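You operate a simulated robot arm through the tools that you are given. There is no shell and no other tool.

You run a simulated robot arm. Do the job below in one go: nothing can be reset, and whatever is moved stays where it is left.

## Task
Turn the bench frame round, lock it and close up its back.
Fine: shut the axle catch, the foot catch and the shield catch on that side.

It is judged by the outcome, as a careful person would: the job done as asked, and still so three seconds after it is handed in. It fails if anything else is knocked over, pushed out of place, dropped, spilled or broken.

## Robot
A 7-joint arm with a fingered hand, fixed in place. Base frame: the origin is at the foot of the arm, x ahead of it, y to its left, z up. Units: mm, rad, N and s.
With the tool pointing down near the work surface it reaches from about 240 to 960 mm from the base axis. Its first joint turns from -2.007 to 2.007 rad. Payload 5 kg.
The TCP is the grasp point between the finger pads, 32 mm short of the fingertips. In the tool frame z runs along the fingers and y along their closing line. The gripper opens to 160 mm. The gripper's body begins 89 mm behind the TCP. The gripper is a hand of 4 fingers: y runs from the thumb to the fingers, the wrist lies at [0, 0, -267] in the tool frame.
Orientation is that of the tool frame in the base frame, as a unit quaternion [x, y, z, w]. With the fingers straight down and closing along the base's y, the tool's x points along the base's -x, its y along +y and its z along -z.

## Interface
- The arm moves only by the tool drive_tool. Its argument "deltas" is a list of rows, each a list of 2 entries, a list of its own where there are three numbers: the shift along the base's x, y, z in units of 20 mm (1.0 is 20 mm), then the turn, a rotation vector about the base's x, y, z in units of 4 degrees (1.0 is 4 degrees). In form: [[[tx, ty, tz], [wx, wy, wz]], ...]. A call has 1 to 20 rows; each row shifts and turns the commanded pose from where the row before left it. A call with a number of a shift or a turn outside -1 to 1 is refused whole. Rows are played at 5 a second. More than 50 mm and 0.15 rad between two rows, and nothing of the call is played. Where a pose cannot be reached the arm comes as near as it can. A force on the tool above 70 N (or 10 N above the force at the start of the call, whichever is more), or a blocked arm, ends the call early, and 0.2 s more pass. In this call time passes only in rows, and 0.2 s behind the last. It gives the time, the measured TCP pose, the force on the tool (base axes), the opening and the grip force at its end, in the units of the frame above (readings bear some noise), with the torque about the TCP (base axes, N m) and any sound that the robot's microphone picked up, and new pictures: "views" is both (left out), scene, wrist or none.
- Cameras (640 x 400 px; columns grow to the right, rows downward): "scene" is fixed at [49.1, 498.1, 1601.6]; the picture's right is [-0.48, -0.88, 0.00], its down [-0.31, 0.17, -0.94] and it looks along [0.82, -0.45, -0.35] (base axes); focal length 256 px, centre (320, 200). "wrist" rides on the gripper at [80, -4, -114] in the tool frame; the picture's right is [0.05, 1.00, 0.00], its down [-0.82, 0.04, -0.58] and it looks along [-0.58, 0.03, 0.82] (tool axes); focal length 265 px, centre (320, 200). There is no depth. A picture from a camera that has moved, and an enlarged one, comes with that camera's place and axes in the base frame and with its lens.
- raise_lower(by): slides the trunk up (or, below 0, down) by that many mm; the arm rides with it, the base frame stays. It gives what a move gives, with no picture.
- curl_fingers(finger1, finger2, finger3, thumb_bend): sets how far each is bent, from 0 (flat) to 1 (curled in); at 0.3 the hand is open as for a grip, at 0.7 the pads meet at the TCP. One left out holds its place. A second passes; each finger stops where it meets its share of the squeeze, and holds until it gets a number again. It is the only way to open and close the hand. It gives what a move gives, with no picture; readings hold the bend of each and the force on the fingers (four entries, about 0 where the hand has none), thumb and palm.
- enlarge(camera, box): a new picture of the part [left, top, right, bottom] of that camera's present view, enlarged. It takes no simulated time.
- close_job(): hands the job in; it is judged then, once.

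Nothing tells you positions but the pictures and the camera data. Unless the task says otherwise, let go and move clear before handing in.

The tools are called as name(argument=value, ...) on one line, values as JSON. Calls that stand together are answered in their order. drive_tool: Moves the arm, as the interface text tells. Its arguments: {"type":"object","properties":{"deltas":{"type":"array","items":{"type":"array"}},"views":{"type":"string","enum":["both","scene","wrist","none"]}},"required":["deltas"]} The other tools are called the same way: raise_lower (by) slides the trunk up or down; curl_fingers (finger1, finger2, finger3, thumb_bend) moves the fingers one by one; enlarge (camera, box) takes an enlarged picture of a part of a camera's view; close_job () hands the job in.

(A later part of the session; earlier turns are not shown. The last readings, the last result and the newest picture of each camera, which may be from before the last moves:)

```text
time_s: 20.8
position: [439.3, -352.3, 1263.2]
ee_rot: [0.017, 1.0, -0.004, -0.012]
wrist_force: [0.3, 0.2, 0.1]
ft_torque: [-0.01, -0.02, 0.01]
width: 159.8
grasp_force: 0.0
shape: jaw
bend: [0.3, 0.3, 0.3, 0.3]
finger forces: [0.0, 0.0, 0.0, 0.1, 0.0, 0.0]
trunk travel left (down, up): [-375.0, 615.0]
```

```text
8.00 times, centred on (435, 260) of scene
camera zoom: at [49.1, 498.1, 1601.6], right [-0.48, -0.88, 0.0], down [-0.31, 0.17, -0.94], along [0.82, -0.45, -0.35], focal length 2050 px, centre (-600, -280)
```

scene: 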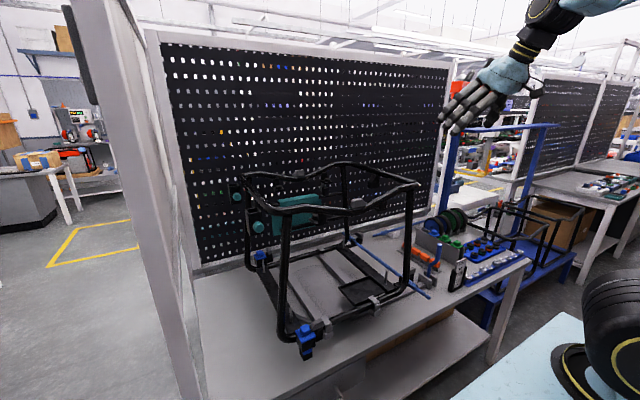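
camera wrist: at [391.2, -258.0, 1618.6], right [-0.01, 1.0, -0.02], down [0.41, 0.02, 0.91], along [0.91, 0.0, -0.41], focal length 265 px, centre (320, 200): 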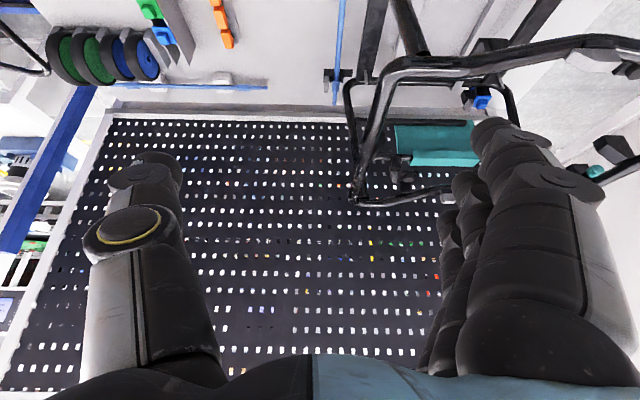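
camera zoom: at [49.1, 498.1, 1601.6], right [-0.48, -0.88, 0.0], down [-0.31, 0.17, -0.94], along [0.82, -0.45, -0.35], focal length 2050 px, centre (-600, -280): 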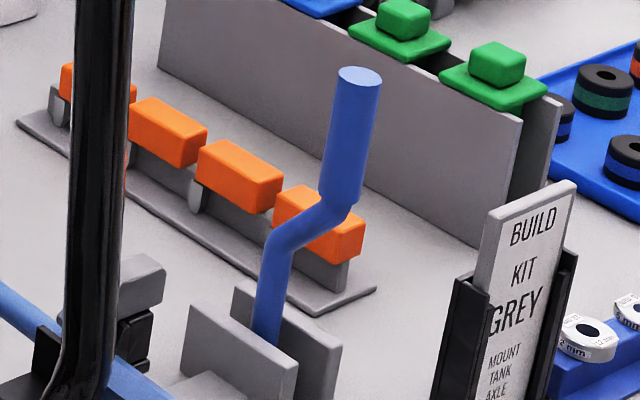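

The lever is upright, the turntable centre works out at about (803, 71), and the frame's axle sweeps clear of the lever. I'll raise the hand and go above the near right corner of the top rail to measure it for a grip.

raise_lower(by=250)

drive_tool(deltas=[[[0.6, 1, 0], [0, 0, 0]], [[0.6, 1, 0], [0, 0, 0]], [[0.6, 1, 0], [0, 0, 0]], [[0.6, 1, 0], [0, 0, 0]], [[0.6, 1, 0], [0, 0, 0]], [[0.6, 1, 0], [0, 0, 0]], [[0.6, 1, 0], [0, 0, 0]], [[0.6, 1, 0], [0, 0, 0]], [[0.6, 1, 0], [0, 0, 0]], [[0.6, 0.3, 0], [0, 0, 0]]])

```text
time_s: 23.4
position: [440.0, -352.5, 1512.8]
ee_rot: [0.017, 1.0, -0.004, -0.011]
wrist_force: [0.6, 0.8, 0.5]
ft_torque: [0.02, 0.0, -0.02]
width: 159.8
grasp_force: 0.0
shape: jaw
bend: [0.3, 0.3, 0.3, 0.3]
finger forces: [0.0, 0.1, 0.0, 0.0, 0.0, 0.0]
trunk travel left (down, up): [-625.0, 365.0]
```

```text
time_s: 25.6
position: [558.2, -166.9, 1512.6]
ee_rot: [0.017, 1.0, -0.003, -0.012]
wrist_force: [0.8, 0.5, -0.2]
ft_torque: [-0.01, 0.02, 0.01]
width: 160.1
grasp_force: 0.0
shape: jaw
bend: [0.3, 0.3, 0.3, 0.3]
finger forces: [0.1, 0.0, 0.0, 0.0, 0.1, 0.0]
trunk travel left (down, up): [-625.0, 365.0]
camera wrist: at [480.4, -168.8, 1627.9], right [-0.02, 1.0, -0.01], down [0.83, 0.02, 0.56], along [0.56, 0.01, -0.83], focal length 265 px, centre (320, 200)
```

scene: 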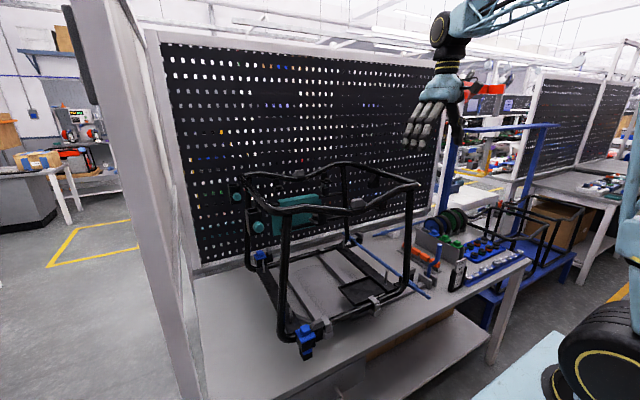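
wrist: 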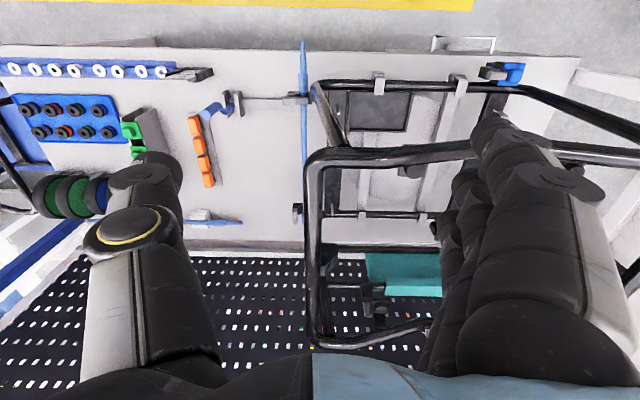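

I see the right top rail running along x at about y=-173, z≈1343. I'll move above it near the front corner to line up a grip.

drive_tool(deltas=[[[1, -0.05, 0], [0, 0, 0]], [[1, -0.05, 0], [0, 0, 0]], [[1, -0.05, 0], [0, 0, 0]], [[1, -0.05, 0], [0, 0, 0]], [[1, -0.05, 0], [0, 0, 0]], [[1, -0.05, 0], [0, 0, 0]], [[0.8, 0, 0], [0, 0, 0]], [[0, 0, -1], [0, 0, 0]], [[0, 0, -1], [0, 0, 0]], [[0, 0, -1], [0, 0, 0]], [[0, 0, -0.5], [0, 0, 0]]])

```text
time_s: 27.9
position: [696.3, -172.2, 1442.9]
ee_rot: [0.017, 1.0, -0.004, -0.011]
wrist_force: [0.3, -1.1, -0.6]
ft_torque: [-0.02, 0.01, 0.0]
width: 159.9
grasp_force: 0.0
shape: jaw
bend: [0.3, 0.3, 0.3, 0.3]
finger forces: [0.0, 0.0, 0.0, 0.0, 0.1, 0.1]
trunk travel left (down, up): [-625.0, 365.0]
camera wrist: at [616.4, -172.8, 1558.1], right [-0.02, 1.0, -0.01], down [0.83, 0.02, 0.56], along [0.56, 0.01, -0.83], focal length 265 px, centre (320, 200)
```

scene: 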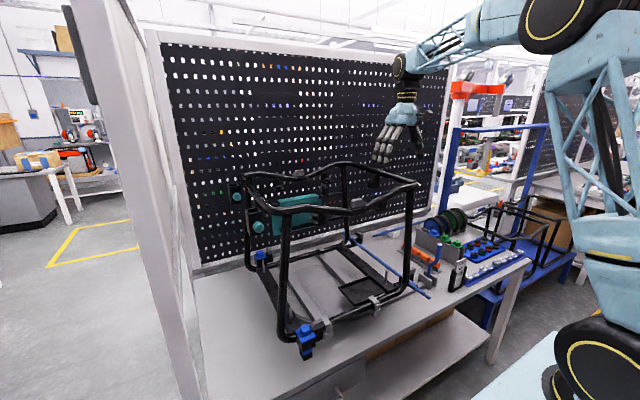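
wrist: 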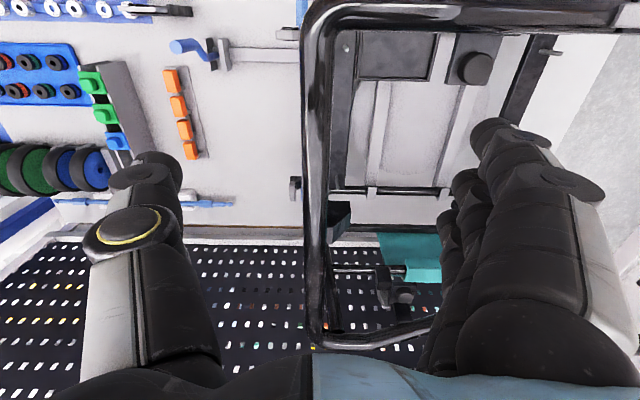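

The rail is centered between thumb and fingers. I'll lower onto it.

drive_tool(deltas=[[[0, -0.1, -1], [0, 0, 0]], [[0, 0, -1], [0, 0, 0]], [[0, 0, -1], [0, 0, 0]], [[0, 0, -1], [0, 0, 0]], [[0, 0, -0.9], [0, 0, 0]]])

```text
time_s: 29.1
position: [696.3, -175.1, 1343.7]
ee_rot: [0.017, 1.0, -0.004, -0.01]
wrist_force: [0.3, -0.7, -0.4]
ft_torque: [-0.02, -0.03, -0.02]
width: 160.2
grasp_force: 0.1
shape: jaw
bend: [0.3, 0.3, 0.3, 0.3]
finger forces: [0.0, 0.0, 0.0, 0.0, 0.1, 0.1]
trunk travel left (down, up): [-625.0, 365.0]
camera wrist: at [616.9, -177.1, 1460.2], right [-0.02, 1.0, -0.01], down [0.83, 0.02, 0.56], along [0.56, 0.01, -0.83], focal length 265 px, centre (320, 200)
```

scene: 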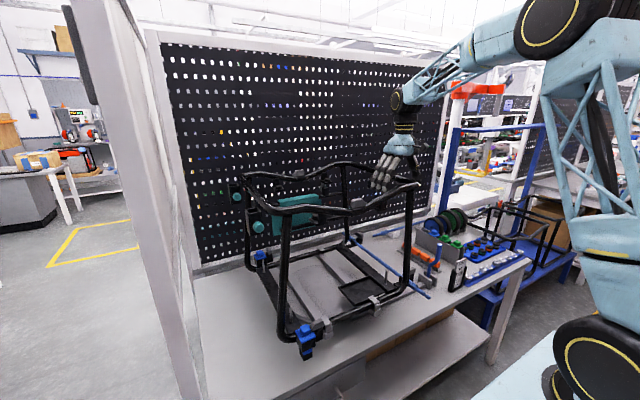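
wrist: 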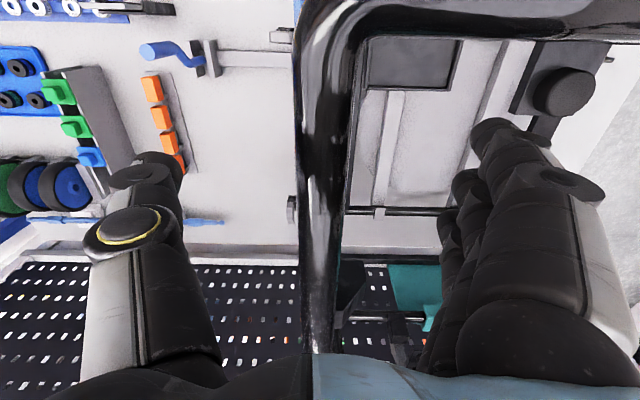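

The tube sits centered between thumb and fingers. I'll close on it.

curl_fingers(finger1=0.67, finger2=0.67, finger3=0.67, thumb_bend=0.67)

enlarge(camera="wrist", box=[0, 0, 640, 400])

```text
time_s: 30.1
position: [695.0, -174.4, 1344.7]
ee_rot: [0.017, 1.0, -0.003, -0.011]
wrist_force: [0.4, -0.4, 0.4]
ft_torque: [0.0, 0.0, -0.02]
width: 31.6
grasp_force: 0.1
shape: fingers
bend: [0.67, 0.67, 0.67, 0.67]
finger forces: [0.1, 0.0, 0.1, 0.0, 0.0, 0.0]
trunk travel left (down, up): [-625.0, 365.0]
```

```text
1.00 times, centred on (320, 200) of wrist (not enlarged: the box is as wide or as high as the picture)
camera zoom: at [616.6, -177.1, 1460.4], right [-0.02, 1.0, -0.01], down [0.83, 0.02, 0.56], along [0.56, 0.01, -0.83], focal length 265 px, centre (320, 200)
```

zoom: 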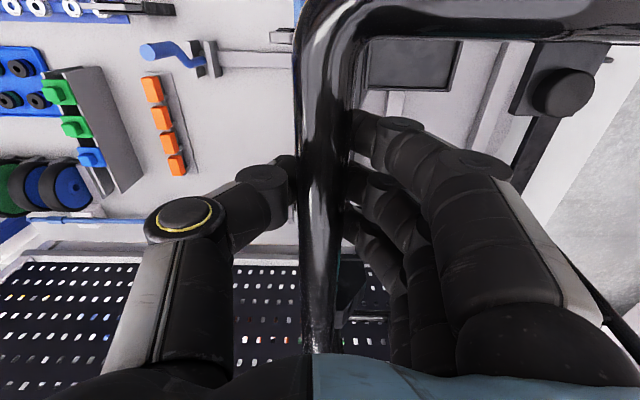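

No contact yet at a width of 32 mm. I'll close a bit more.

curl_fingers(finger1=0.76, finger2=0.76, finger3=0.76, thumb_bend=0.76)

```text
time_s: 31.1
position: [695.4, -176.2, 1343.8]
ee_rot: [0.017, 1.0, -0.004, -0.012]
wrist_force: [-3.9, 0.5, -18.2]
ft_torque: [-0.01, 0.01, -0.02]
width: 19.1
grasp_force: 14.2
shape: fingers
bend: [0.74, 0.74, 0.74, 0.72]
finger forces: [7.1, 0.0, 6.9, 0.0, 13.8, 0.0]
trunk travel left (down, up): [-625.0, 365.0]
```

The fingers close a bit below the tube's middle and wedge upward on it (18 N). I'll loosen, raise a bit and regrip.

curl_fingers(finger1=0.67, finger2=0.67, finger3=0.67, thumb_bend=0.67)

drive_tool(deltas=[[[0, 0, 0.45], [0, 0, 0]]], views="none")

curl_fingers(finger1=0.74, finger2=0.74, finger3=0.74, thumb_bend=0.74)

```text
time_s: 32.1
position: [694.9, -175.8, 1344.8]
ee_rot: [0.017, 1.0, -0.004, -0.011]
wrist_force: [0.0, 0.0, 0.1]
ft_torque: [-0.02, -0.04, 0.0]
width: 30.0
grasp_force: 0.1
shape: fingers
bend: [0.67, 0.67, 0.67, 0.67]
finger forces: [0.1, 0.0, 0.1, 0.0, 0.1, 0.1]
trunk travel left (down, up): [-625.0, 365.0]
```

```text
time_s: 32.5
position: [694.1, -175.8, 1353.0]
ee_rot: [0.017, 1.0, -0.003, -0.012]
wrist_force: [-0.6, -0.7, -0.5]
ft_torque: [-0.01, 0.02, 0.03]
width: 30.6
grasp_force: 0.1
shape: fingers
bend: [0.67, 0.67, 0.67, 0.67]
finger forces: [0.1, 0.0, 0.0, 0.1, 0.5, 0.0]
trunk travel left (down, up): [-625.0, 365.0]
```

```text
time_s: 33.5
position: [695.8, -175.6, 1352.6]
ee_rot: [0.017, 1.0, -0.003, -0.013]
wrist_force: [-7.1, 3.2, -25.9]
ft_torque: [-0.06, 0.07, 0.02]
width: 25.7
grasp_force: 19.4
shape: fingers
bend: [0.72, 0.72, 0.72, 0.69]
finger forces: [8.6, 8.7, 8.8, 0.1, 12.4, 0.1]
trunk travel left (down, up): [-625.0, 365.0]
```

Contact is nearer the middle now but still low. I'll loosen and raise 10 mm more.

curl_fingers(finger1=0.65, finger2=0.65, finger3=0.65, thumb_bend=0.65)

drive_tool(deltas=[[[0, 0, 0.6], [0, 0, 0]]], views="none")

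curl_fingers(finger1=0.7, finger2=0.7, finger3=0.7, thumb_bend=0.7)

```text
time_s: 34.5
position: [695.3, -177.2, 1353.5]
ee_rot: [0.017, 1.0, -0.003, -0.012]
wrist_force: [-0.7, 0.7, 0.0]
ft_torque: [-0.02, 0.0, -0.02]
width: 36.3
grasp_force: 0.1
shape: fingers
bend: [0.65, 0.65, 0.65, 0.65]
finger forces: [0.1, 0.0, 0.0, 0.0, 0.1, 0.0]
trunk travel left (down, up): [-625.0, 365.0]
```

```text
time_s: 35.0
position: [695.3, -174.9, 1365.5]
ee_rot: [0.017, 1.0, -0.003, -0.011]
wrist_force: [-1.6, -0.2, -1.6]
ft_torque: [-0.02, 0.03, 0.0]
width: 37.9
grasp_force: 2.0
shape: fingers
bend: [0.65, 0.65, 0.64, 0.65]
finger forces: [0.4, 0.6, 0.8, 0.0, 1.1, 0.0]
trunk travel left (down, up): [-625.0, 365.0]
```

```text
time_s: 36.0
position: [695.2, -174.4, 1365.6]
ee_rot: [0.017, 1.0, -0.004, -0.012]
wrist_force: [-2.5, 3.8, -13.1]
ft_torque: [0.07, 0.07, 0.05]
width: 35.5
grasp_force: 12.2
shape: fingers
bend: [0.66, 0.66, 0.65, 0.67]
finger forces: [4.7, 5.0, 5.6, 0.1, 9.1, 0.0]
trunk travel left (down, up): [-625.0, 365.0]
```

The grip is near the tube's middle now. I'll try one more small raise to lower the upward pull.

curl_fingers(finger1=0.61, finger2=0.61, finger3=0.61, thumb_bend=0.61)

drive_tool(deltas=[[[0, 0, 0.4], [0, 0, 0]]])

curl_fingers(finger1=0.69, finger2=0.69, finger3=0.69, thumb_bend=0.69)

```text
time_s: 37.0
position: [695.7, -176.2, 1366.1]
ee_rot: [0.017, 1.0, -0.004, -0.012]
wrist_force: [-0.5, -0.8, -1.0]
ft_torque: [0.02, 0.0, 0.01]
width: 48.9
grasp_force: 0.0
shape: fingers
bend: [0.61, 0.61, 0.61, 0.61]
finger forces: [0.0, 0.0, 0.0, 0.0, 0.1, 0.1]
trunk travel left (down, up): [-625.0, 365.0]
```

```text
time_s: 37.4
position: [695.0, -175.2, 1373.8]
ee_rot: [0.016, 1.0, -0.004, -0.011]
wrist_force: [0.1, 0.0, 0.0]
ft_torque: [-0.03, -0.01, -0.01]
width: 49.0
grasp_force: 0.0
shape: fingers
bend: [0.61, 0.61, 0.61, 0.61]
finger forces: [0.1, 0.1, 0.0, 0.0, 0.0, 0.0]
trunk travel left (down, up): [-625.0, 365.0]
camera wrist: at [616.9, -176.3, 1489.8], right [-0.02, 1.0, -0.01], down [0.83, 0.02, 0.56], along [0.56, 0.01, -0.83], focal length 265 px, centre (320, 200)
```

scene: 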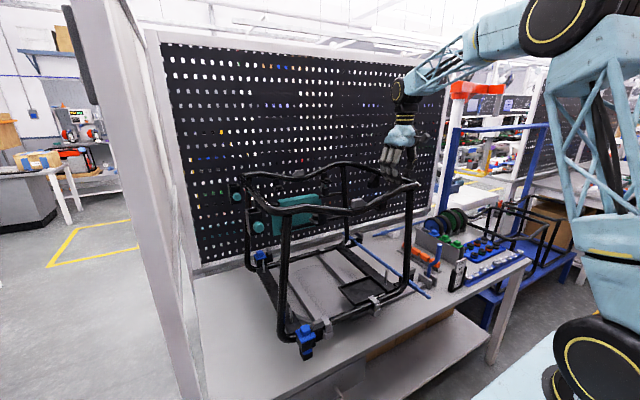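
wrist: 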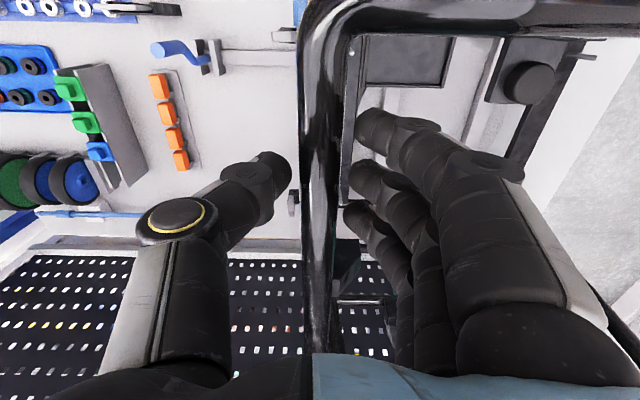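

```text
time_s: 38.4
position: [696.2, -173.8, 1374.5]
ee_rot: [0.017, 1.0, -0.002, -0.012]
wrist_force: [-0.8, 4.2, -5.0]
ft_torque: [0.09, 0.08, 0.04]
width: 37.4
grasp_force: 9.6
shape: fingers
bend: [0.66, 0.65, 0.65, 0.66]
finger forces: [3.5, 4.1, 4.6, 0.0, 8.0, 0.0]
trunk travel left (down, up): [-625.0, 365.0]
```

The grip now holds with little vertical pull. I'll test whether the turntable is free with a small clockwise arc of 2 degrees.

drive_tool(deltas=[[[-0.22, 0.1, 0], [0, 0, -0.25]], [[-0.22, 0.09, 0], [0, 0, -0.25]]])

```text
time_s: 39.0
position: [688.5, -171.5, 1375.3]
ee_rot: [0.036, 0.999, -0.003, -0.011]
wrist_force: [12.8, -3.7, 3.4]
ft_torque: [-0.09, -0.31, 0.17]
width: 36.4
grasp_force: 11.2
shape: fingers
bend: [0.67, 0.66, 0.65, 0.66]
finger forces: [2.1, 3.0, 4.2, 0.1, 12.9, 0.1]
trunk travel left (down, up): [-625.0, 365.0]
camera wrist: at [609.3, -170.6, 1490.0], right [0.02, 1.0, -0.01], down [0.83, -0.01, 0.56], along [0.56, -0.02, -0.83], focal length 265 px, centre (320, 200)
```

scene: 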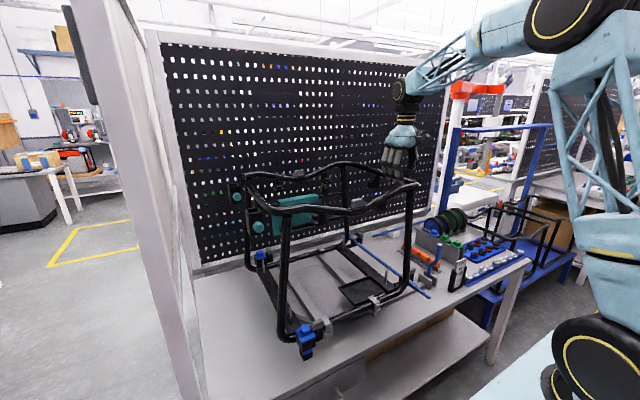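
wrist: 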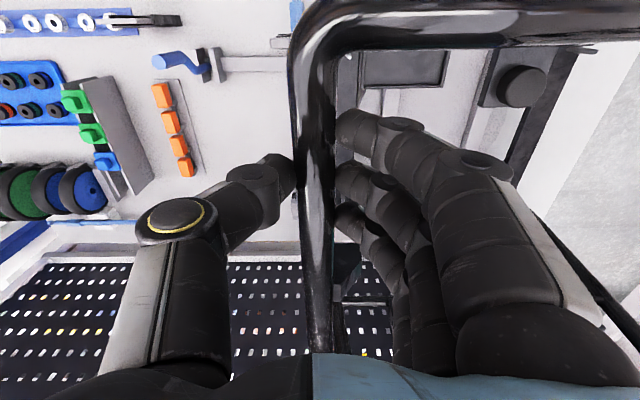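

The hand felt 13 N of resistance. I'll check in the scene camera whether the frame actually moved.

enlarge(camera="scene", box=[370, 255, 450, 305])

enlarge(camera="scene", box=[270, 310, 350, 360])

enlarge(camera="scene", box=[340, 170, 420, 220])

```text
8.00 times, centred on (410, 280) of scene
camera zoom: at [49.1, 498.1, 1601.6], right [-0.48, -0.88, 0.0], down [-0.31, 0.17, -0.94], along [0.82, -0.45, -0.35], focal length 2050 px, centre (-400, -440)
```

zoom: 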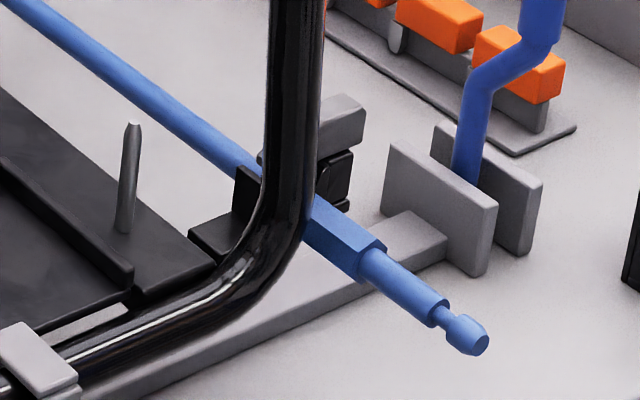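

```text
8.00 times, centred on (310, 335) of scene
camera zoom: at [49.1, 498.1, 1601.6], right [-0.48, -0.88, 0.0], down [-0.31, 0.17, -0.94], along [0.82, -0.45, -0.35], focal length 2050 px, centre (400, -880)
```

zoom: 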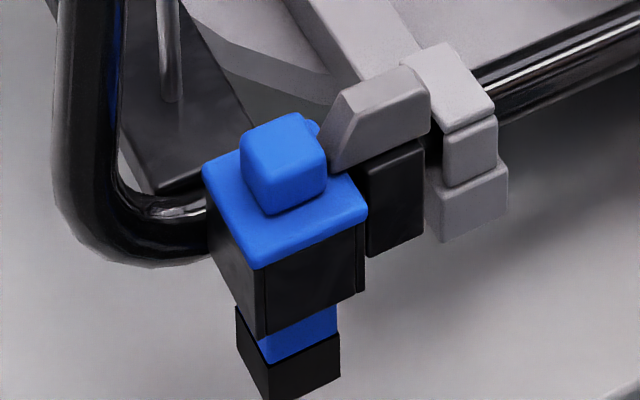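

```text
8.00 times, centred on (380, 195) of scene
camera zoom: at [49.1, 498.1, 1601.6], right [-0.48, -0.88, 0.0], down [-0.31, 0.17, -0.94], along [0.82, -0.45, -0.35], focal length 2050 px, centre (-160, 240)
```

zoom: 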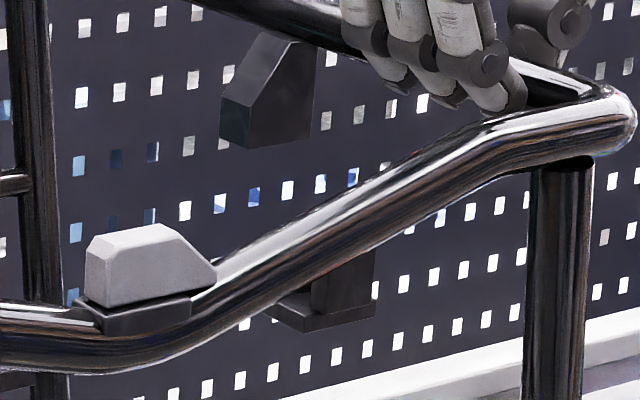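

The frame didn't move, so the turntable is likely locked or stiff, and the hand just slid on the rail. I'll let go, rise and take a close look at the lock lever.

curl_fingers(finger1=0.3, finger2=0.3, finger3=0.3, thumb_bend=0.3)

drive_tool(deltas=[[[0, 0, 1], [0, 0, 0.5]], [[0, 0, 1], [0, 0, 0]], [[0, 0, 1], [0, 0, 0]], [[0, 0, 1], [0, 0, 0]], [[0, 0, 1], [0, 0, 0]], [[0, -1, 0], [0, 0, 0]], [[-0.5, -1, 0], [0, 0, 0]], [[-0.5, -1, 0], [0, 0, 0]], [[-0.5, -1, 0], [0, 0, 0]], [[-0.5, -1, 0], [0, 0, 0]], [[-0.5, -1, 0], [0, 0, 0]], [[-0.5, -1, 0], [0, 0, 0]], [[-0.5, -1, 0], [0, 0, 0]], [[-0.5, -1, 0], [0, 0, 0]], [[-0.5, -1, 0], [0, 0, 0]], [[-0.5, -1, 0], [0, 0, 0]]])

```text
time_s: 40.0
position: [687.0, -171.0, 1373.4]
ee_rot: [0.034, 0.999, -0.003, -0.011]
wrist_force: [0.3, -0.7, 0.2]
ft_torque: [-0.02, 0.02, 0.01]
width: 169.9
grasp_force: 0.1
shape: fingers
bend: [0.3, 0.3, 0.3, 0.3]
finger forces: [0.0, 0.0, 0.0, 0.0, 0.0, 0.0]
trunk travel left (down, up): [-625.0, 365.0]
```

```text
time_s: 43.4
position: [587.5, -392.9, 1473.0]
ee_rot: [0.016, 1.0, -0.004, -0.011]
wrist_force: [-0.2, 0.5, 0.0]
ft_torque: [0.01, 0.02, -0.04]
width: 170.3
grasp_force: 0.1
shape: fingers
bend: [0.3, 0.3, 0.3, 0.3]
finger forces: [0.0, 0.0, 0.0, 0.0, 0.0, 0.0]
trunk travel left (down, up): [-625.0, 365.0]
camera wrist: at [508.3, -393.7, 1588.6], right [-0.02, 1.0, -0.01], down [0.83, 0.02, 0.56], along [0.56, 0.01, -0.83], focal length 265 px, centre (320, 200)
```

scene: 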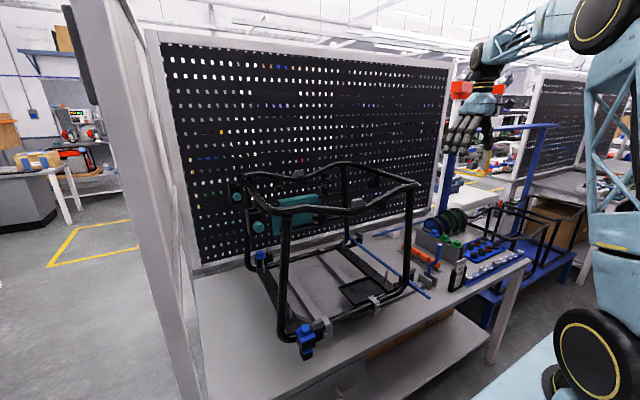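
wrist: 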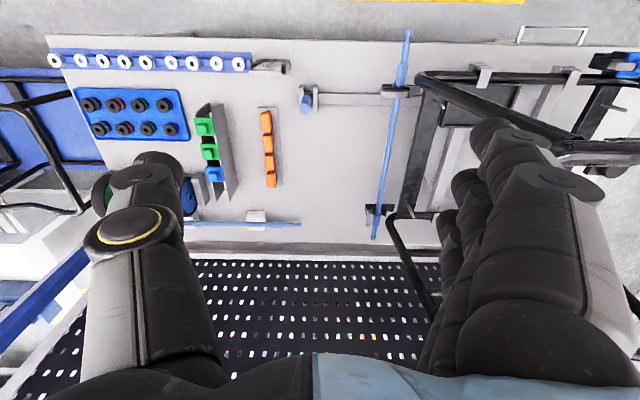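

enlarge(camera="wrist", box=[270, 65, 370, 145])

enlarge(camera="wrist", box=[360, 180, 440, 250])

enlarge(camera="wrist", box=[370, 50, 470, 130])

```text
5.00 times, centred on (320, 105) of wrist
camera zoom: at [508.3, -393.7, 1588.6], right [-0.02, 1.0, -0.01], down [0.83, 0.02, 0.56], along [0.56, 0.01, -0.83], focal length 1327 px, centre (320, 675)
```

zoom: 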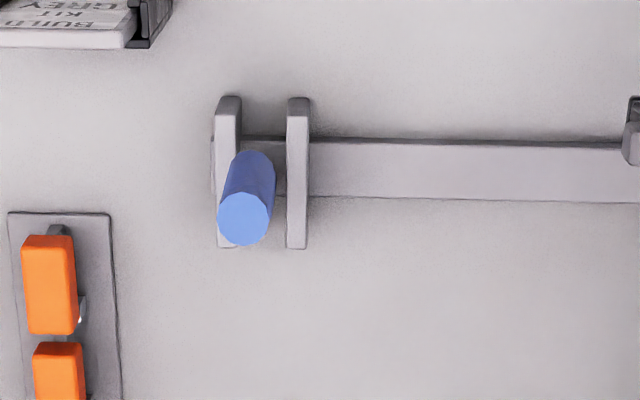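

```text
5.71 times, centred on (400, 215) of wrist
camera zoom: at [508.3, -393.7, 1588.6], right [-0.02, 1.0, -0.01], down [0.83, 0.02, 0.56], along [0.56, 0.01, -0.83], focal length 1517 px, centre (-137, 114)
```

zoom: 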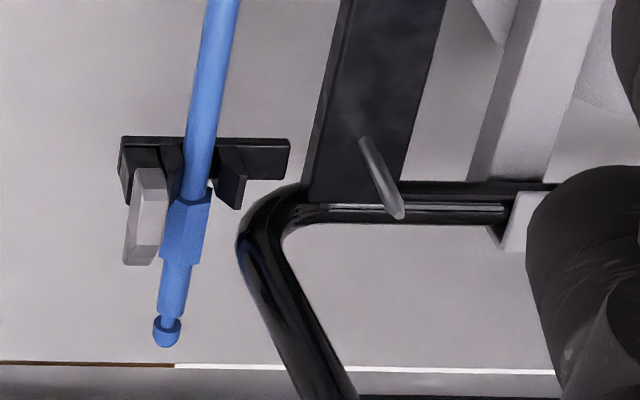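

```text
5.00 times, centred on (420, 90) of wrist
camera zoom: at [508.3, -393.7, 1588.6], right [-0.02, 1.0, -0.01], down [0.83, 0.02, 0.56], along [0.56, 0.01, -0.83], focal length 1327 px, centre (-180, 750)
```

zoom: 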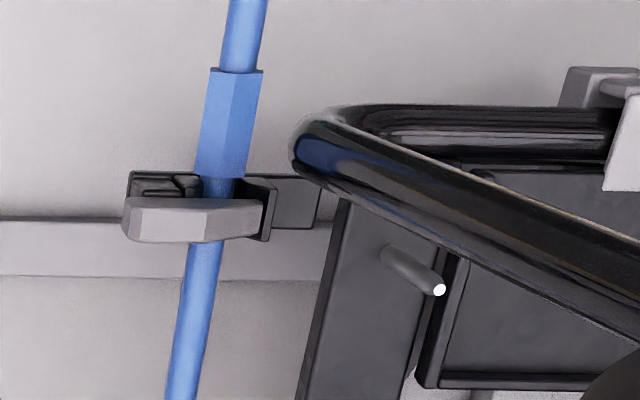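

The lever stands upright, so I can't tell its state yet. I'll cage the near right post from the front with the hand tilted forward, which allows a proper push test on the frame.

drive_tool(deltas=[[[-0.3, 0.9, 0], [0, -1, 0]], [[-0.3, 0.9, 0], [0, -1, 0]], [[-0.3, 0.9, 0], [0, -1, 0]], [[-0.3, 0.9, 0], [0, -1, 0]], [[-0.3, 0.9, 0], [0, -1, 0]], [[-0.3, 0.9, 0], [0, -1, 0]], [[-0.3, 0.9, 0], [0, -1, 0]], [[-0.3, 0.9, 0], [0, -1, 0]], [[-0.3, 0.9, 0], [0, -1, 0]], [[-0.3, 0.9, 0], [0, -1, 0]], [[-0.3, 0.9, 0], [0, -1, 0]]])

```text
time_s: 45.8
position: [533.8, -178.7, 1467.4]
ee_rot: [0.006, 0.932, 0.006, 0.361]
wrist_force: [3.1, 0.0, 1.3]
ft_torque: [-0.02, 0.25, -0.01]
width: 170.5
grasp_force: 0.1
shape: fingers
bend: [0.3, 0.3, 0.3, 0.3]
finger forces: [0.1, 0.1, 0.0, 0.0, 0.0, 0.1]
out of reach, approached as far as the arm can: row 11
trunk travel left (down, up): [-625.0, 365.0]
camera wrist: at [396.5, -183.2, 1498.3], right [-0.03, 1.0, -0.02], down [0.21, 0.02, 0.98], along [0.98, 0.03, -0.21], focal length 265 px, centre (320, 200)
```

scene: 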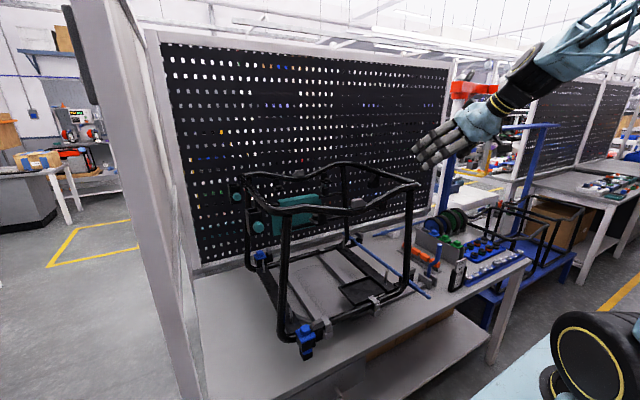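
wrist: 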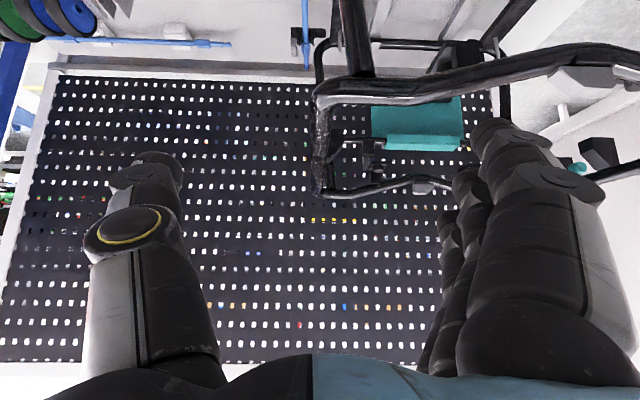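

The tilt works. I'll lower the trunk so the hand is in front of the near right post and line up sideways.

raise_lower(by=-267)

drive_tool(deltas=[[[0, 0.7, 0], [0, 0, 0]], [[0, 0.6, 0], [0, 0, 0]]])

```text
time_s: 48.5
position: [531.5, -198.2, 1187.6]
ee_rot: [0.02, 0.937, 0.013, 0.349]
wrist_force: [-0.1, -0.6, -0.3]
ft_torque: [0.01, -0.03, 0.01]
width: 170.5
grasp_force: 0.1
shape: fingers
bend: [0.3, 0.3, 0.3, 0.3]
finger forces: [0.1, 0.0, 0.0, 0.1, 0.1, 0.1]
trunk travel left (down, up): [-358.0, 632.0]
```

```text
time_s: 49.3
position: [538.8, -191.1, 1165.7]
ee_rot: [0.033, 0.94, 0.012, 0.34]
wrist_force: [0.9, 0.3, 0.0]
ft_torque: [0.01, 0.01, 0.03]
width: 170.9
grasp_force: 0.0
shape: fingers
bend: [0.3, 0.3, 0.3, 0.3]
finger forces: [0.0, 0.1, 0.0, 0.0, 0.0, 0.0]
out of reach, approached as far as the arm can: row 1, 2
trunk travel left (down, up): [-358.0, 632.0]
stopped in row 2: the arm was blocked; the commanded pose is now the measured one
camera wrist: at [403.0, -192.0, 1200.3], right [0.01, 1.0, 0.01], down [0.26, -0.01, 0.97], along [0.97, -0.01, -0.26], focal length 265 px, centre (320, 200)
```

scene: 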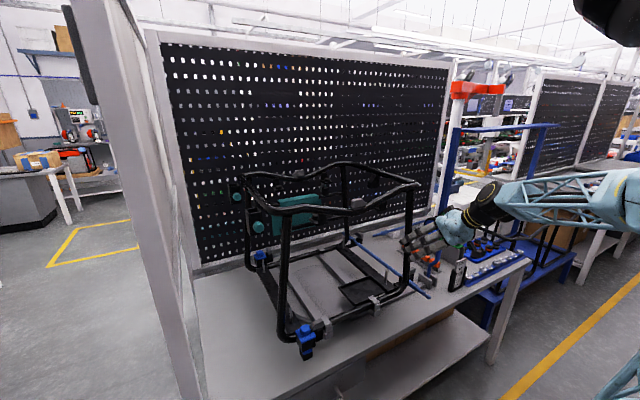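
wrist: 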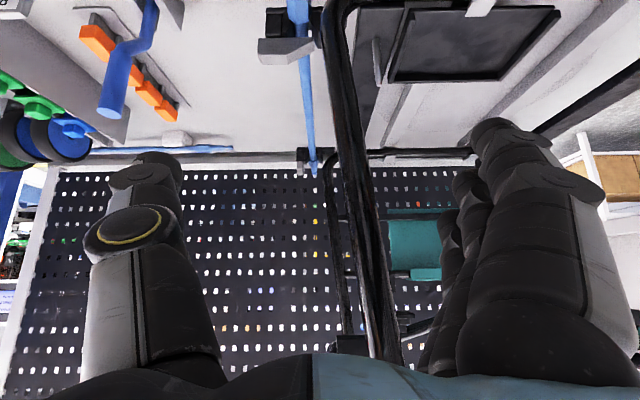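

The wrist hit a joint limit at this tilt. I'll lessen the tilt for more freedom and look at the post alignment.

drive_tool(deltas=[[[0, 0, 0], [0, 1, 0]], [[0, 0, 0], [0, 1, 0]], [[0, 0, 0], [0, 1, 0]], [[0, 0.5, 0], [0, 0, 0]], [[0, 0.5, 0], [0, 0, 0]]])

```text
time_s: 50.5
position: [535.9, -169.5, 1172.9]
ee_rot: [0.031, 0.969, 0.008, 0.246]
wrist_force: [-0.2, -0.3, 0.4]
ft_torque: [-0.01, -0.02, 0.0]
width: 170.8
grasp_force: 0.0
shape: fingers
bend: [0.3, 0.3, 0.3, 0.3]
finger forces: [0.1, 0.0, 0.0, 0.1, 0.1, 0.0]
trunk travel left (down, up): [-358.0, 632.0]
camera wrist: at [410.7, -169.0, 1234.3], right [0.01, 1.0, 0.0], down [0.44, -0.01, 0.9], along [0.9, -0.01, -0.44], focal length 265 px, centre (320, 200)
```

scene: 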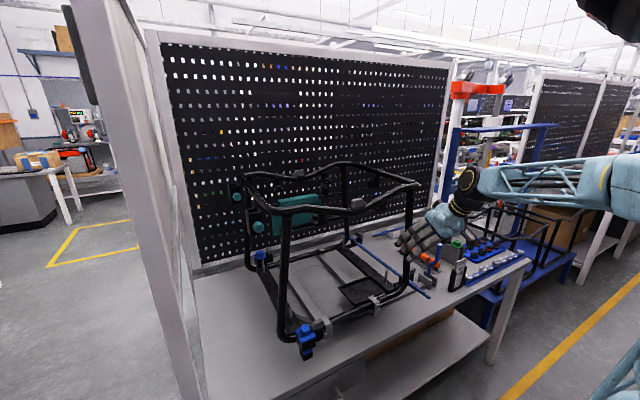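
wrist: 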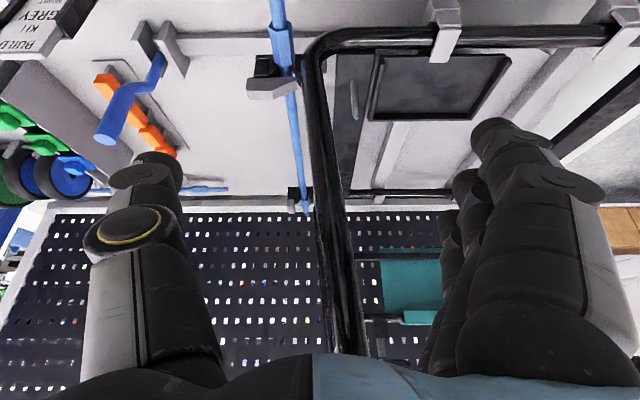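

The near right post is centered between thumb and fingers. I'll advance so that the post sits between them.

drive_tool(deltas=[[[0.8, 0, 0], [0, 0, 0]], [[0.8, 0, 0], [0, 0, 0]], [[0.8, 0, 0], [0, 0, 0]], [[0.8, 0, 0], [0, 0, 0]], [[0.4, 0, 0], [0, 0, 0]]])

```text
time_s: 51.7
position: [606.5, -171.2, 1172.9]
ee_rot: [0.031, 0.969, 0.007, 0.245]
wrist_force: [-12.0, 1.9, -2.4]
ft_torque: [-0.29, -1.12, 0.34]
width: 170.8
grasp_force: 5.6
shape: fingers
bend: [0.3, 0.3, 0.3, 0.3]
finger forces: [0.0, 0.1, 11.5, 0.0, 0.1, 0.0]
trunk travel left (down, up): [-358.0, 632.0]
camera wrist: at [480.5, -170.5, 1235.1], right [0.01, 1.0, 0.0], down [0.44, -0.01, 0.9], along [0.9, -0.01, -0.44], focal length 265 px, centre (320, 200)
```

scene: 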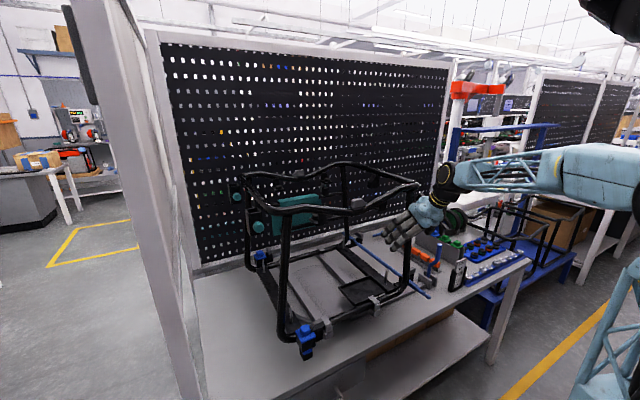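
wrist: 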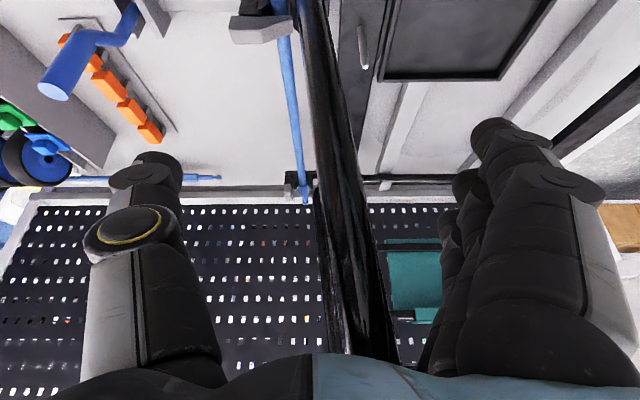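

One finger touches the bracket hanging from the front rail. I'll back off and work lower on the post.

drive_tool(deltas=[[[-1, 0, 0], [0, 0, 0]], [[-0.5, 0, 0], [0, 0, 0]]], views="none")

enlarge(camera="scene", box=[340, 160, 480, 300])

```text
time_s: 52.3
position: [577.1, -170.5, 1175.6]
ee_rot: [0.03, 0.969, 0.006, 0.246]
wrist_force: [0.9, -0.4, 0.0]
ft_torque: [0.03, -0.02, -0.01]
width: 170.9
grasp_force: 0.1
shape: fingers
bend: [0.3, 0.3, 0.3, 0.3]
finger forces: [0.0, 0.0, 0.0, 0.1, 0.1, 0.1]
trunk travel left (down, up): [-358.0, 632.0]
```

```text
2.86 times, centred on (410, 230) of scene
camera zoom: at [49.1, 498.1, 1601.6], right [-0.48, -0.88, 0.0], down [-0.31, 0.17, -0.94], along [0.82, -0.45, -0.35], focal length 732 px, centre (63, 114)
```

zoom: 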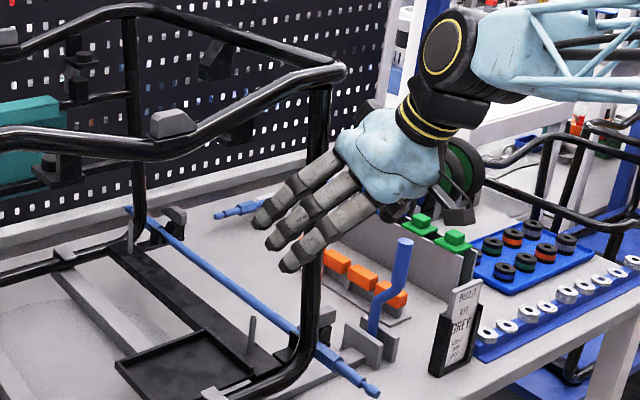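

raise_lower(by=-70)

drive_tool(deltas=[[[0.75, 0, 0], [0, 0, 0]], [[0.5, 0, 0], [0, 0, 0]], [[0.5, 0, 0], [0, 0, 0]]])

```text
time_s: 53.4
position: [578.5, -170.9, 1104.2]
ee_rot: [0.031, 0.969, 0.007, 0.245]
wrist_force: [0.1, 0.1, 0.2]
ft_torque: [0.0, 0.03, -0.01]
width: 170.8
grasp_force: 0.1
shape: fingers
bend: [0.3, 0.3, 0.3, 0.3]
finger forces: [0.1, 0.1, 0.0, 0.0, 0.0, 0.1]
trunk travel left (down, up): [-288.0, 702.0]
```

```text
time_s: 54.1
position: [612.6, -171.4, 1104.4]
ee_rot: [0.03, 0.969, 0.007, 0.245]
wrist_force: [-10.1, 3.3, -0.3]
ft_torque: [-0.31, -1.06, 0.26]
width: 170.7
grasp_force: 4.8
shape: fingers
bend: [0.3, 0.3, 0.3, 0.3]
finger forces: [0.0, 0.0, 8.2, 0.0, 0.1, 1.0]
trunk travel left (down, up): [-288.0, 702.0]
camera wrist: at [486.6, -171.0, 1166.0], right [0.01, 1.0, 0.0], down [0.44, -0.01, 0.9], along [0.9, -0.01, -0.44], focal length 265 px, centre (320, 200)
```

scene: 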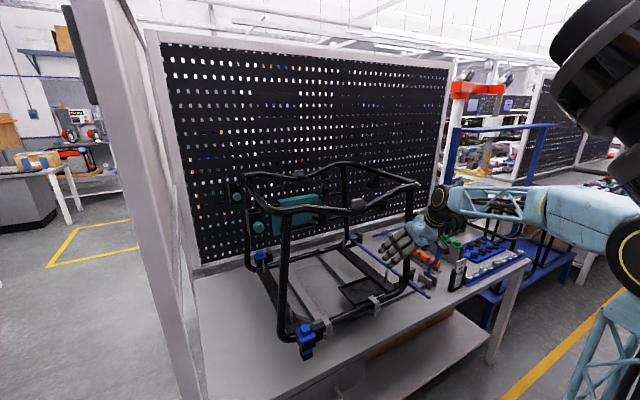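
wrist: 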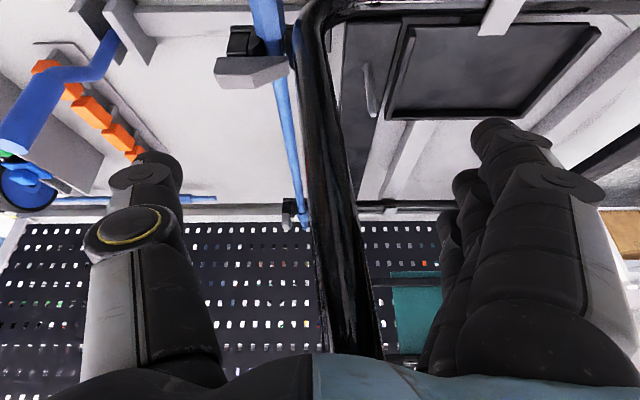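

The post is inside the hand, just touching the palm side. I'll back off slightly and close loosely around it.

drive_tool(deltas=[[[-0.6, 0.5, 0], [0, 0, 0]]], views="none")

curl_fingers(finger1=0.66, finger2=0.66, finger3=0.66, thumb_bend=0.66)

enlarge(camera="wrist", box=[0, 0, 640, 400])

```text
time_s: 54.5
position: [602.7, -161.1, 1103.2]
ee_rot: [0.03, 0.969, 0.007, 0.245]
wrist_force: [0.8, 0.1, 0.0]
ft_torque: [0.01, 0.0, 0.01]
width: 170.9
grasp_force: 0.0
shape: fingers
bend: [0.3, 0.3, 0.3, 0.3]
finger forces: [0.0, 0.0, 0.1, 0.0, 0.0, 0.1]
trunk travel left (down, up): [-288.0, 702.0]
```

```text
time_s: 55.5
position: [602.3, -163.0, 1103.4]
ee_rot: [0.031, 0.969, 0.007, 0.245]
wrist_force: [0.7, -7.3, -2.5]
ft_torque: [-0.14, -0.02, -0.02]
width: 40.6
grasp_force: 3.2
shape: fingers
bend: [0.66, 0.66, 0.66, 0.64]
finger forces: [0.0, 0.1, 0.0, 0.0, 7.0, 0.1]
trunk travel left (down, up): [-288.0, 702.0]
```

```text
1.00 times, centred on (320, 200) of wrist (not enlarged: the box is as wide or as high as the picture)
camera zoom: at [476.5, -162.3, 1165.6], right [0.01, 1.0, 0.0], down [0.44, -0.01, 0.9], along [0.9, -0.01, -0.44], focal length 265 px, centre (320, 200)
```

zoom: 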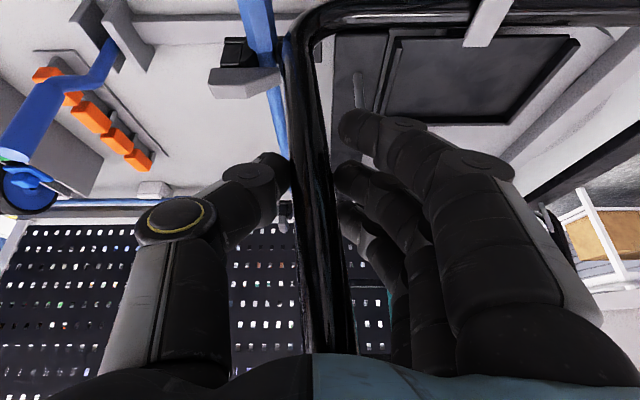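

The thumb rests against the post. I'll push gently along the clockwise arc in small steps and watch the force.

drive_tool(deltas=[[[-0.2, 0.3, 0], [0, 0, 0]], [[-0.2, 0.3, 0], [0, 0, 0]]], views="none")

```text
time_s: 56.1
position: [593.0, -153.2, 1105.0]
ee_rot: [0.032, 0.969, 0.007, 0.246]
wrist_force: [5.6, -17.1, 5.0]
ft_torque: [-0.58, -0.23, -0.07]
width: 48.5
grasp_force: 7.8
shape: fingers
bend: [0.66, 0.66, 0.66, 0.62]
finger forces: [0.0, 0.0, 0.0, 0.0, 15.2, 0.0]
trunk travel left (down, up): [-288.0, 702.0]
```

drive_tool(deltas=[[[-0.1, 0.4, 0], [0, 0, 0]], [[-0.1, 0.4, 0], [0, 0, 0]]])

enlarge(camera="scene", box=[370, 255, 450, 305])

enlarge(camera="scene", box=[270, 310, 350, 360])

```text
time_s: 56.8
position: [589.3, -135.6, 1105.1]
ee_rot: [0.031, 0.969, 0.007, 0.246]
wrist_force: [2.1, -29.9, 9.2]
ft_torque: [-1.15, -0.22, -0.33]
width: 60.3
grasp_force: 12.2
shape: fingers
bend: [0.66, 0.66, 0.66, 0.59]
finger forces: [0.0, 0.1, 0.1, 0.1, 24.6, 0.0]
trunk travel left (down, up): [-288.0, 702.0]
camera wrist: at [463.1, -135.7, 1166.9], right [0.01, 1.0, 0.0], down [0.44, -0.01, 0.9], along [0.9, -0.01, -0.44], focal length 265 px, centre (320, 200)
```

scene: 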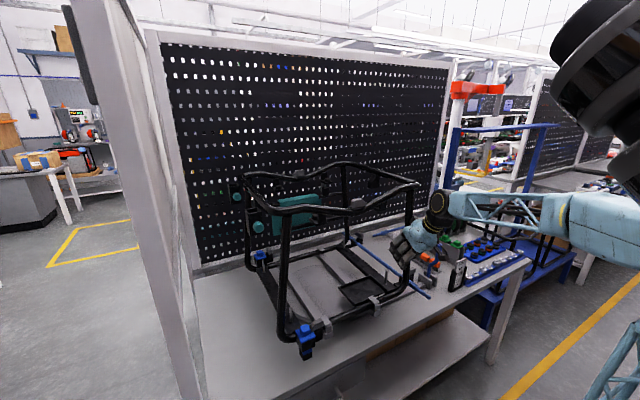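
wrist: 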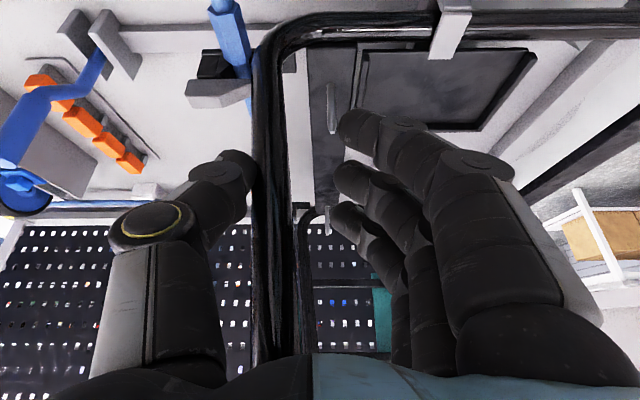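

```text
8.00 times, centred on (410, 280) of scene
camera zoom: at [49.1, 498.1, 1601.6], right [-0.48, -0.88, 0.0], down [-0.31, 0.17, -0.94], along [0.82, -0.45, -0.35], focal length 2050 px, centre (-400, -440)
```

zoom: 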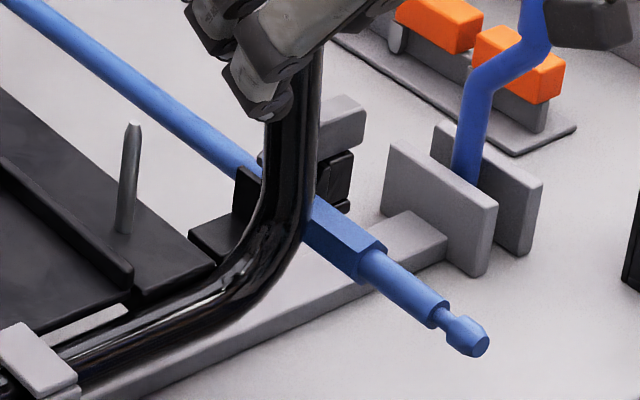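

```text
8.00 times, centred on (310, 335) of scene
camera zoom: at [49.1, 498.1, 1601.6], right [-0.48, -0.88, 0.0], down [-0.31, 0.17, -0.94], along [0.82, -0.45, -0.35], focal length 2050 px, centre (400, -880)
```

zoom: 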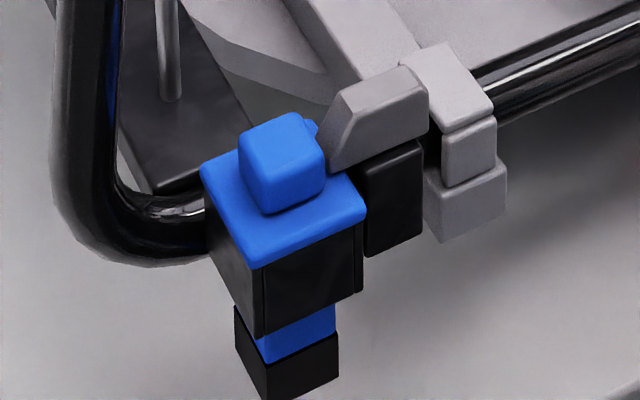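

The push reached 30 N and the frame only flexed, so the turntable is locked with the lever upright. I'll release and back away, then work the lever.

drive_tool(deltas=[[[0.1, -0.8, 0], [0, 0, 0]], [[0.1, -0.8, 0], [0, 0, 0]]], views="none")

curl_fingers(finger1=0.3, finger2=0.3, finger3=0.3, thumb_bend=0.3)

drive_tool(deltas=[[[-1, 0, 0], [0, 0, 0]], [[-1, 0, 0], [0, 0, 0]], [[-1, 0, 0], [0, 0, 0]], [[-1, 0, 0], [0, 0, 0]]], views="none")

raise_lower(by=200)

```text
time_s: 57.4
position: [595.4, -163.7, 1105.1]
ee_rot: [0.028, 0.969, 0.009, 0.245]
wrist_force: [-3.3, -5.7, -4.1]
ft_torque: [-0.06, 0.12, -0.13]
width: 40.2
grasp_force: 2.6
shape: fingers
bend: [0.66, 0.66, 0.66, 0.64]
finger forces: [0.1, 0.0, 0.0, 0.1, 5.4, 0.0]
trunk travel left (down, up): [-288.0, 702.0]
```

```text
time_s: 58.4
position: [596.3, -164.0, 1106.5]
ee_rot: [0.031, 0.969, 0.007, 0.247]
wrist_force: [-0.3, 0.2, -0.7]
ft_torque: [0.02, 0.01, 0.01]
width: 169.8
grasp_force: 0.1
shape: fingers
bend: [0.3, 0.3, 0.3, 0.3]
finger forces: [0.0, 0.0, 0.1, 0.0, 0.0, 0.0]
trunk travel left (down, up): [-288.0, 702.0]
```

```text
time_s: 59.5
position: [524.3, -165.1, 1069.9]
ee_rot: [0.034, 0.977, 0.007, 0.211]
wrist_force: [0.2, 1.0, 0.2]
ft_torque: [0.02, -0.01, 0.01]
width: 170.1
grasp_force: 0.1
shape: fingers
bend: [0.3, 0.3, 0.3, 0.3]
finger forces: [0.1, 0.0, 0.0, 0.0, 0.0, 0.0]
trunk travel left (down, up): [-288.0, 702.0]
stopped in row 4: the arm was blocked; the commanded pose is now the measured one
```

```text
time_s: 61.7
position: [523.3, -166.0, 1272.0]
ee_rot: [0.033, 0.976, 0.008, 0.214]
wrist_force: [0.1, -0.2, 0.6]
ft_torque: [0.0, 0.0, 0.0]
width: 170.2
grasp_force: 0.2
shape: fingers
bend: [0.3, 0.3, 0.3, 0.3]
finger forces: [0.0, 0.1, 0.0, 0.0, 0.0, 0.0]
trunk travel left (down, up): [-488.0, 502.0]
```

Now I'll straighten the hand to point down and travel over to the lever.

drive_tool(deltas=[[[0, -1, 0], [0, 1, 0]], [[0, -1, 0], [0, 1, 0]], [[0, -1, 0], [0, 1, 0]], [[0, -1, 0], [0, 1, 0]], [[0, -1, 0], [0, 1, 0]], [[0, -1, 0], [0, 1, 0]], [[0, -1, 0], [0, 0, 0.9]], [[0.4, -1, 0], [0, 0, 0]], [[0.4, -1, 0], [0, 0, 0]], [[0.4, -1, 0], [0, 0, 0]], [[0.5, -1, 0], [0, 0, 0]], [[0.5, -1, 0], [0, 0, 0]], [[0.5, -0.8, 0], [0, 0, 0]], [[0.5, 0, 0], [0, 0, 0]]])

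```text
time_s: 64.7
position: [587.9, -420.6, 1272.9]
ee_rot: [0.002, 1.0, 0.001, 0.006]
wrist_force: [-0.2, 0.4, -0.6]
ft_torque: [-0.02, -0.01, 0.01]
width: 170.0
grasp_force: 0.1
shape: fingers
bend: [0.3, 0.3, 0.3, 0.3]
finger forces: [0.1, 0.1, 0.0, 0.0, 0.0, 0.0]
trunk travel left (down, up): [-488.0, 502.0]
camera wrist: at [505.1, -424.5, 1385.2], right [-0.05, 1.0, 0.0], down [0.81, 0.04, 0.59], along [0.59, 0.03, -0.81], focal length 265 px, centre (320, 200)
```

scene: 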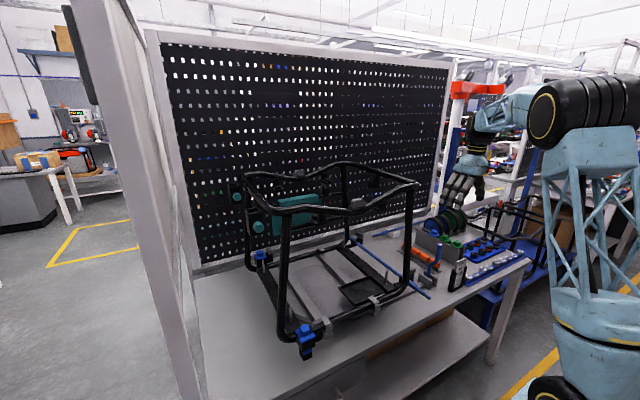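
wrist: 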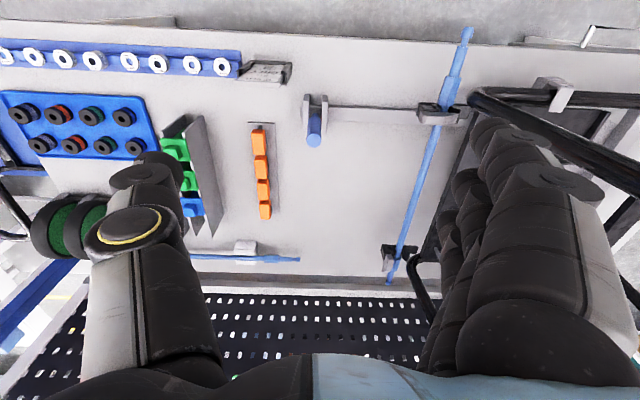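

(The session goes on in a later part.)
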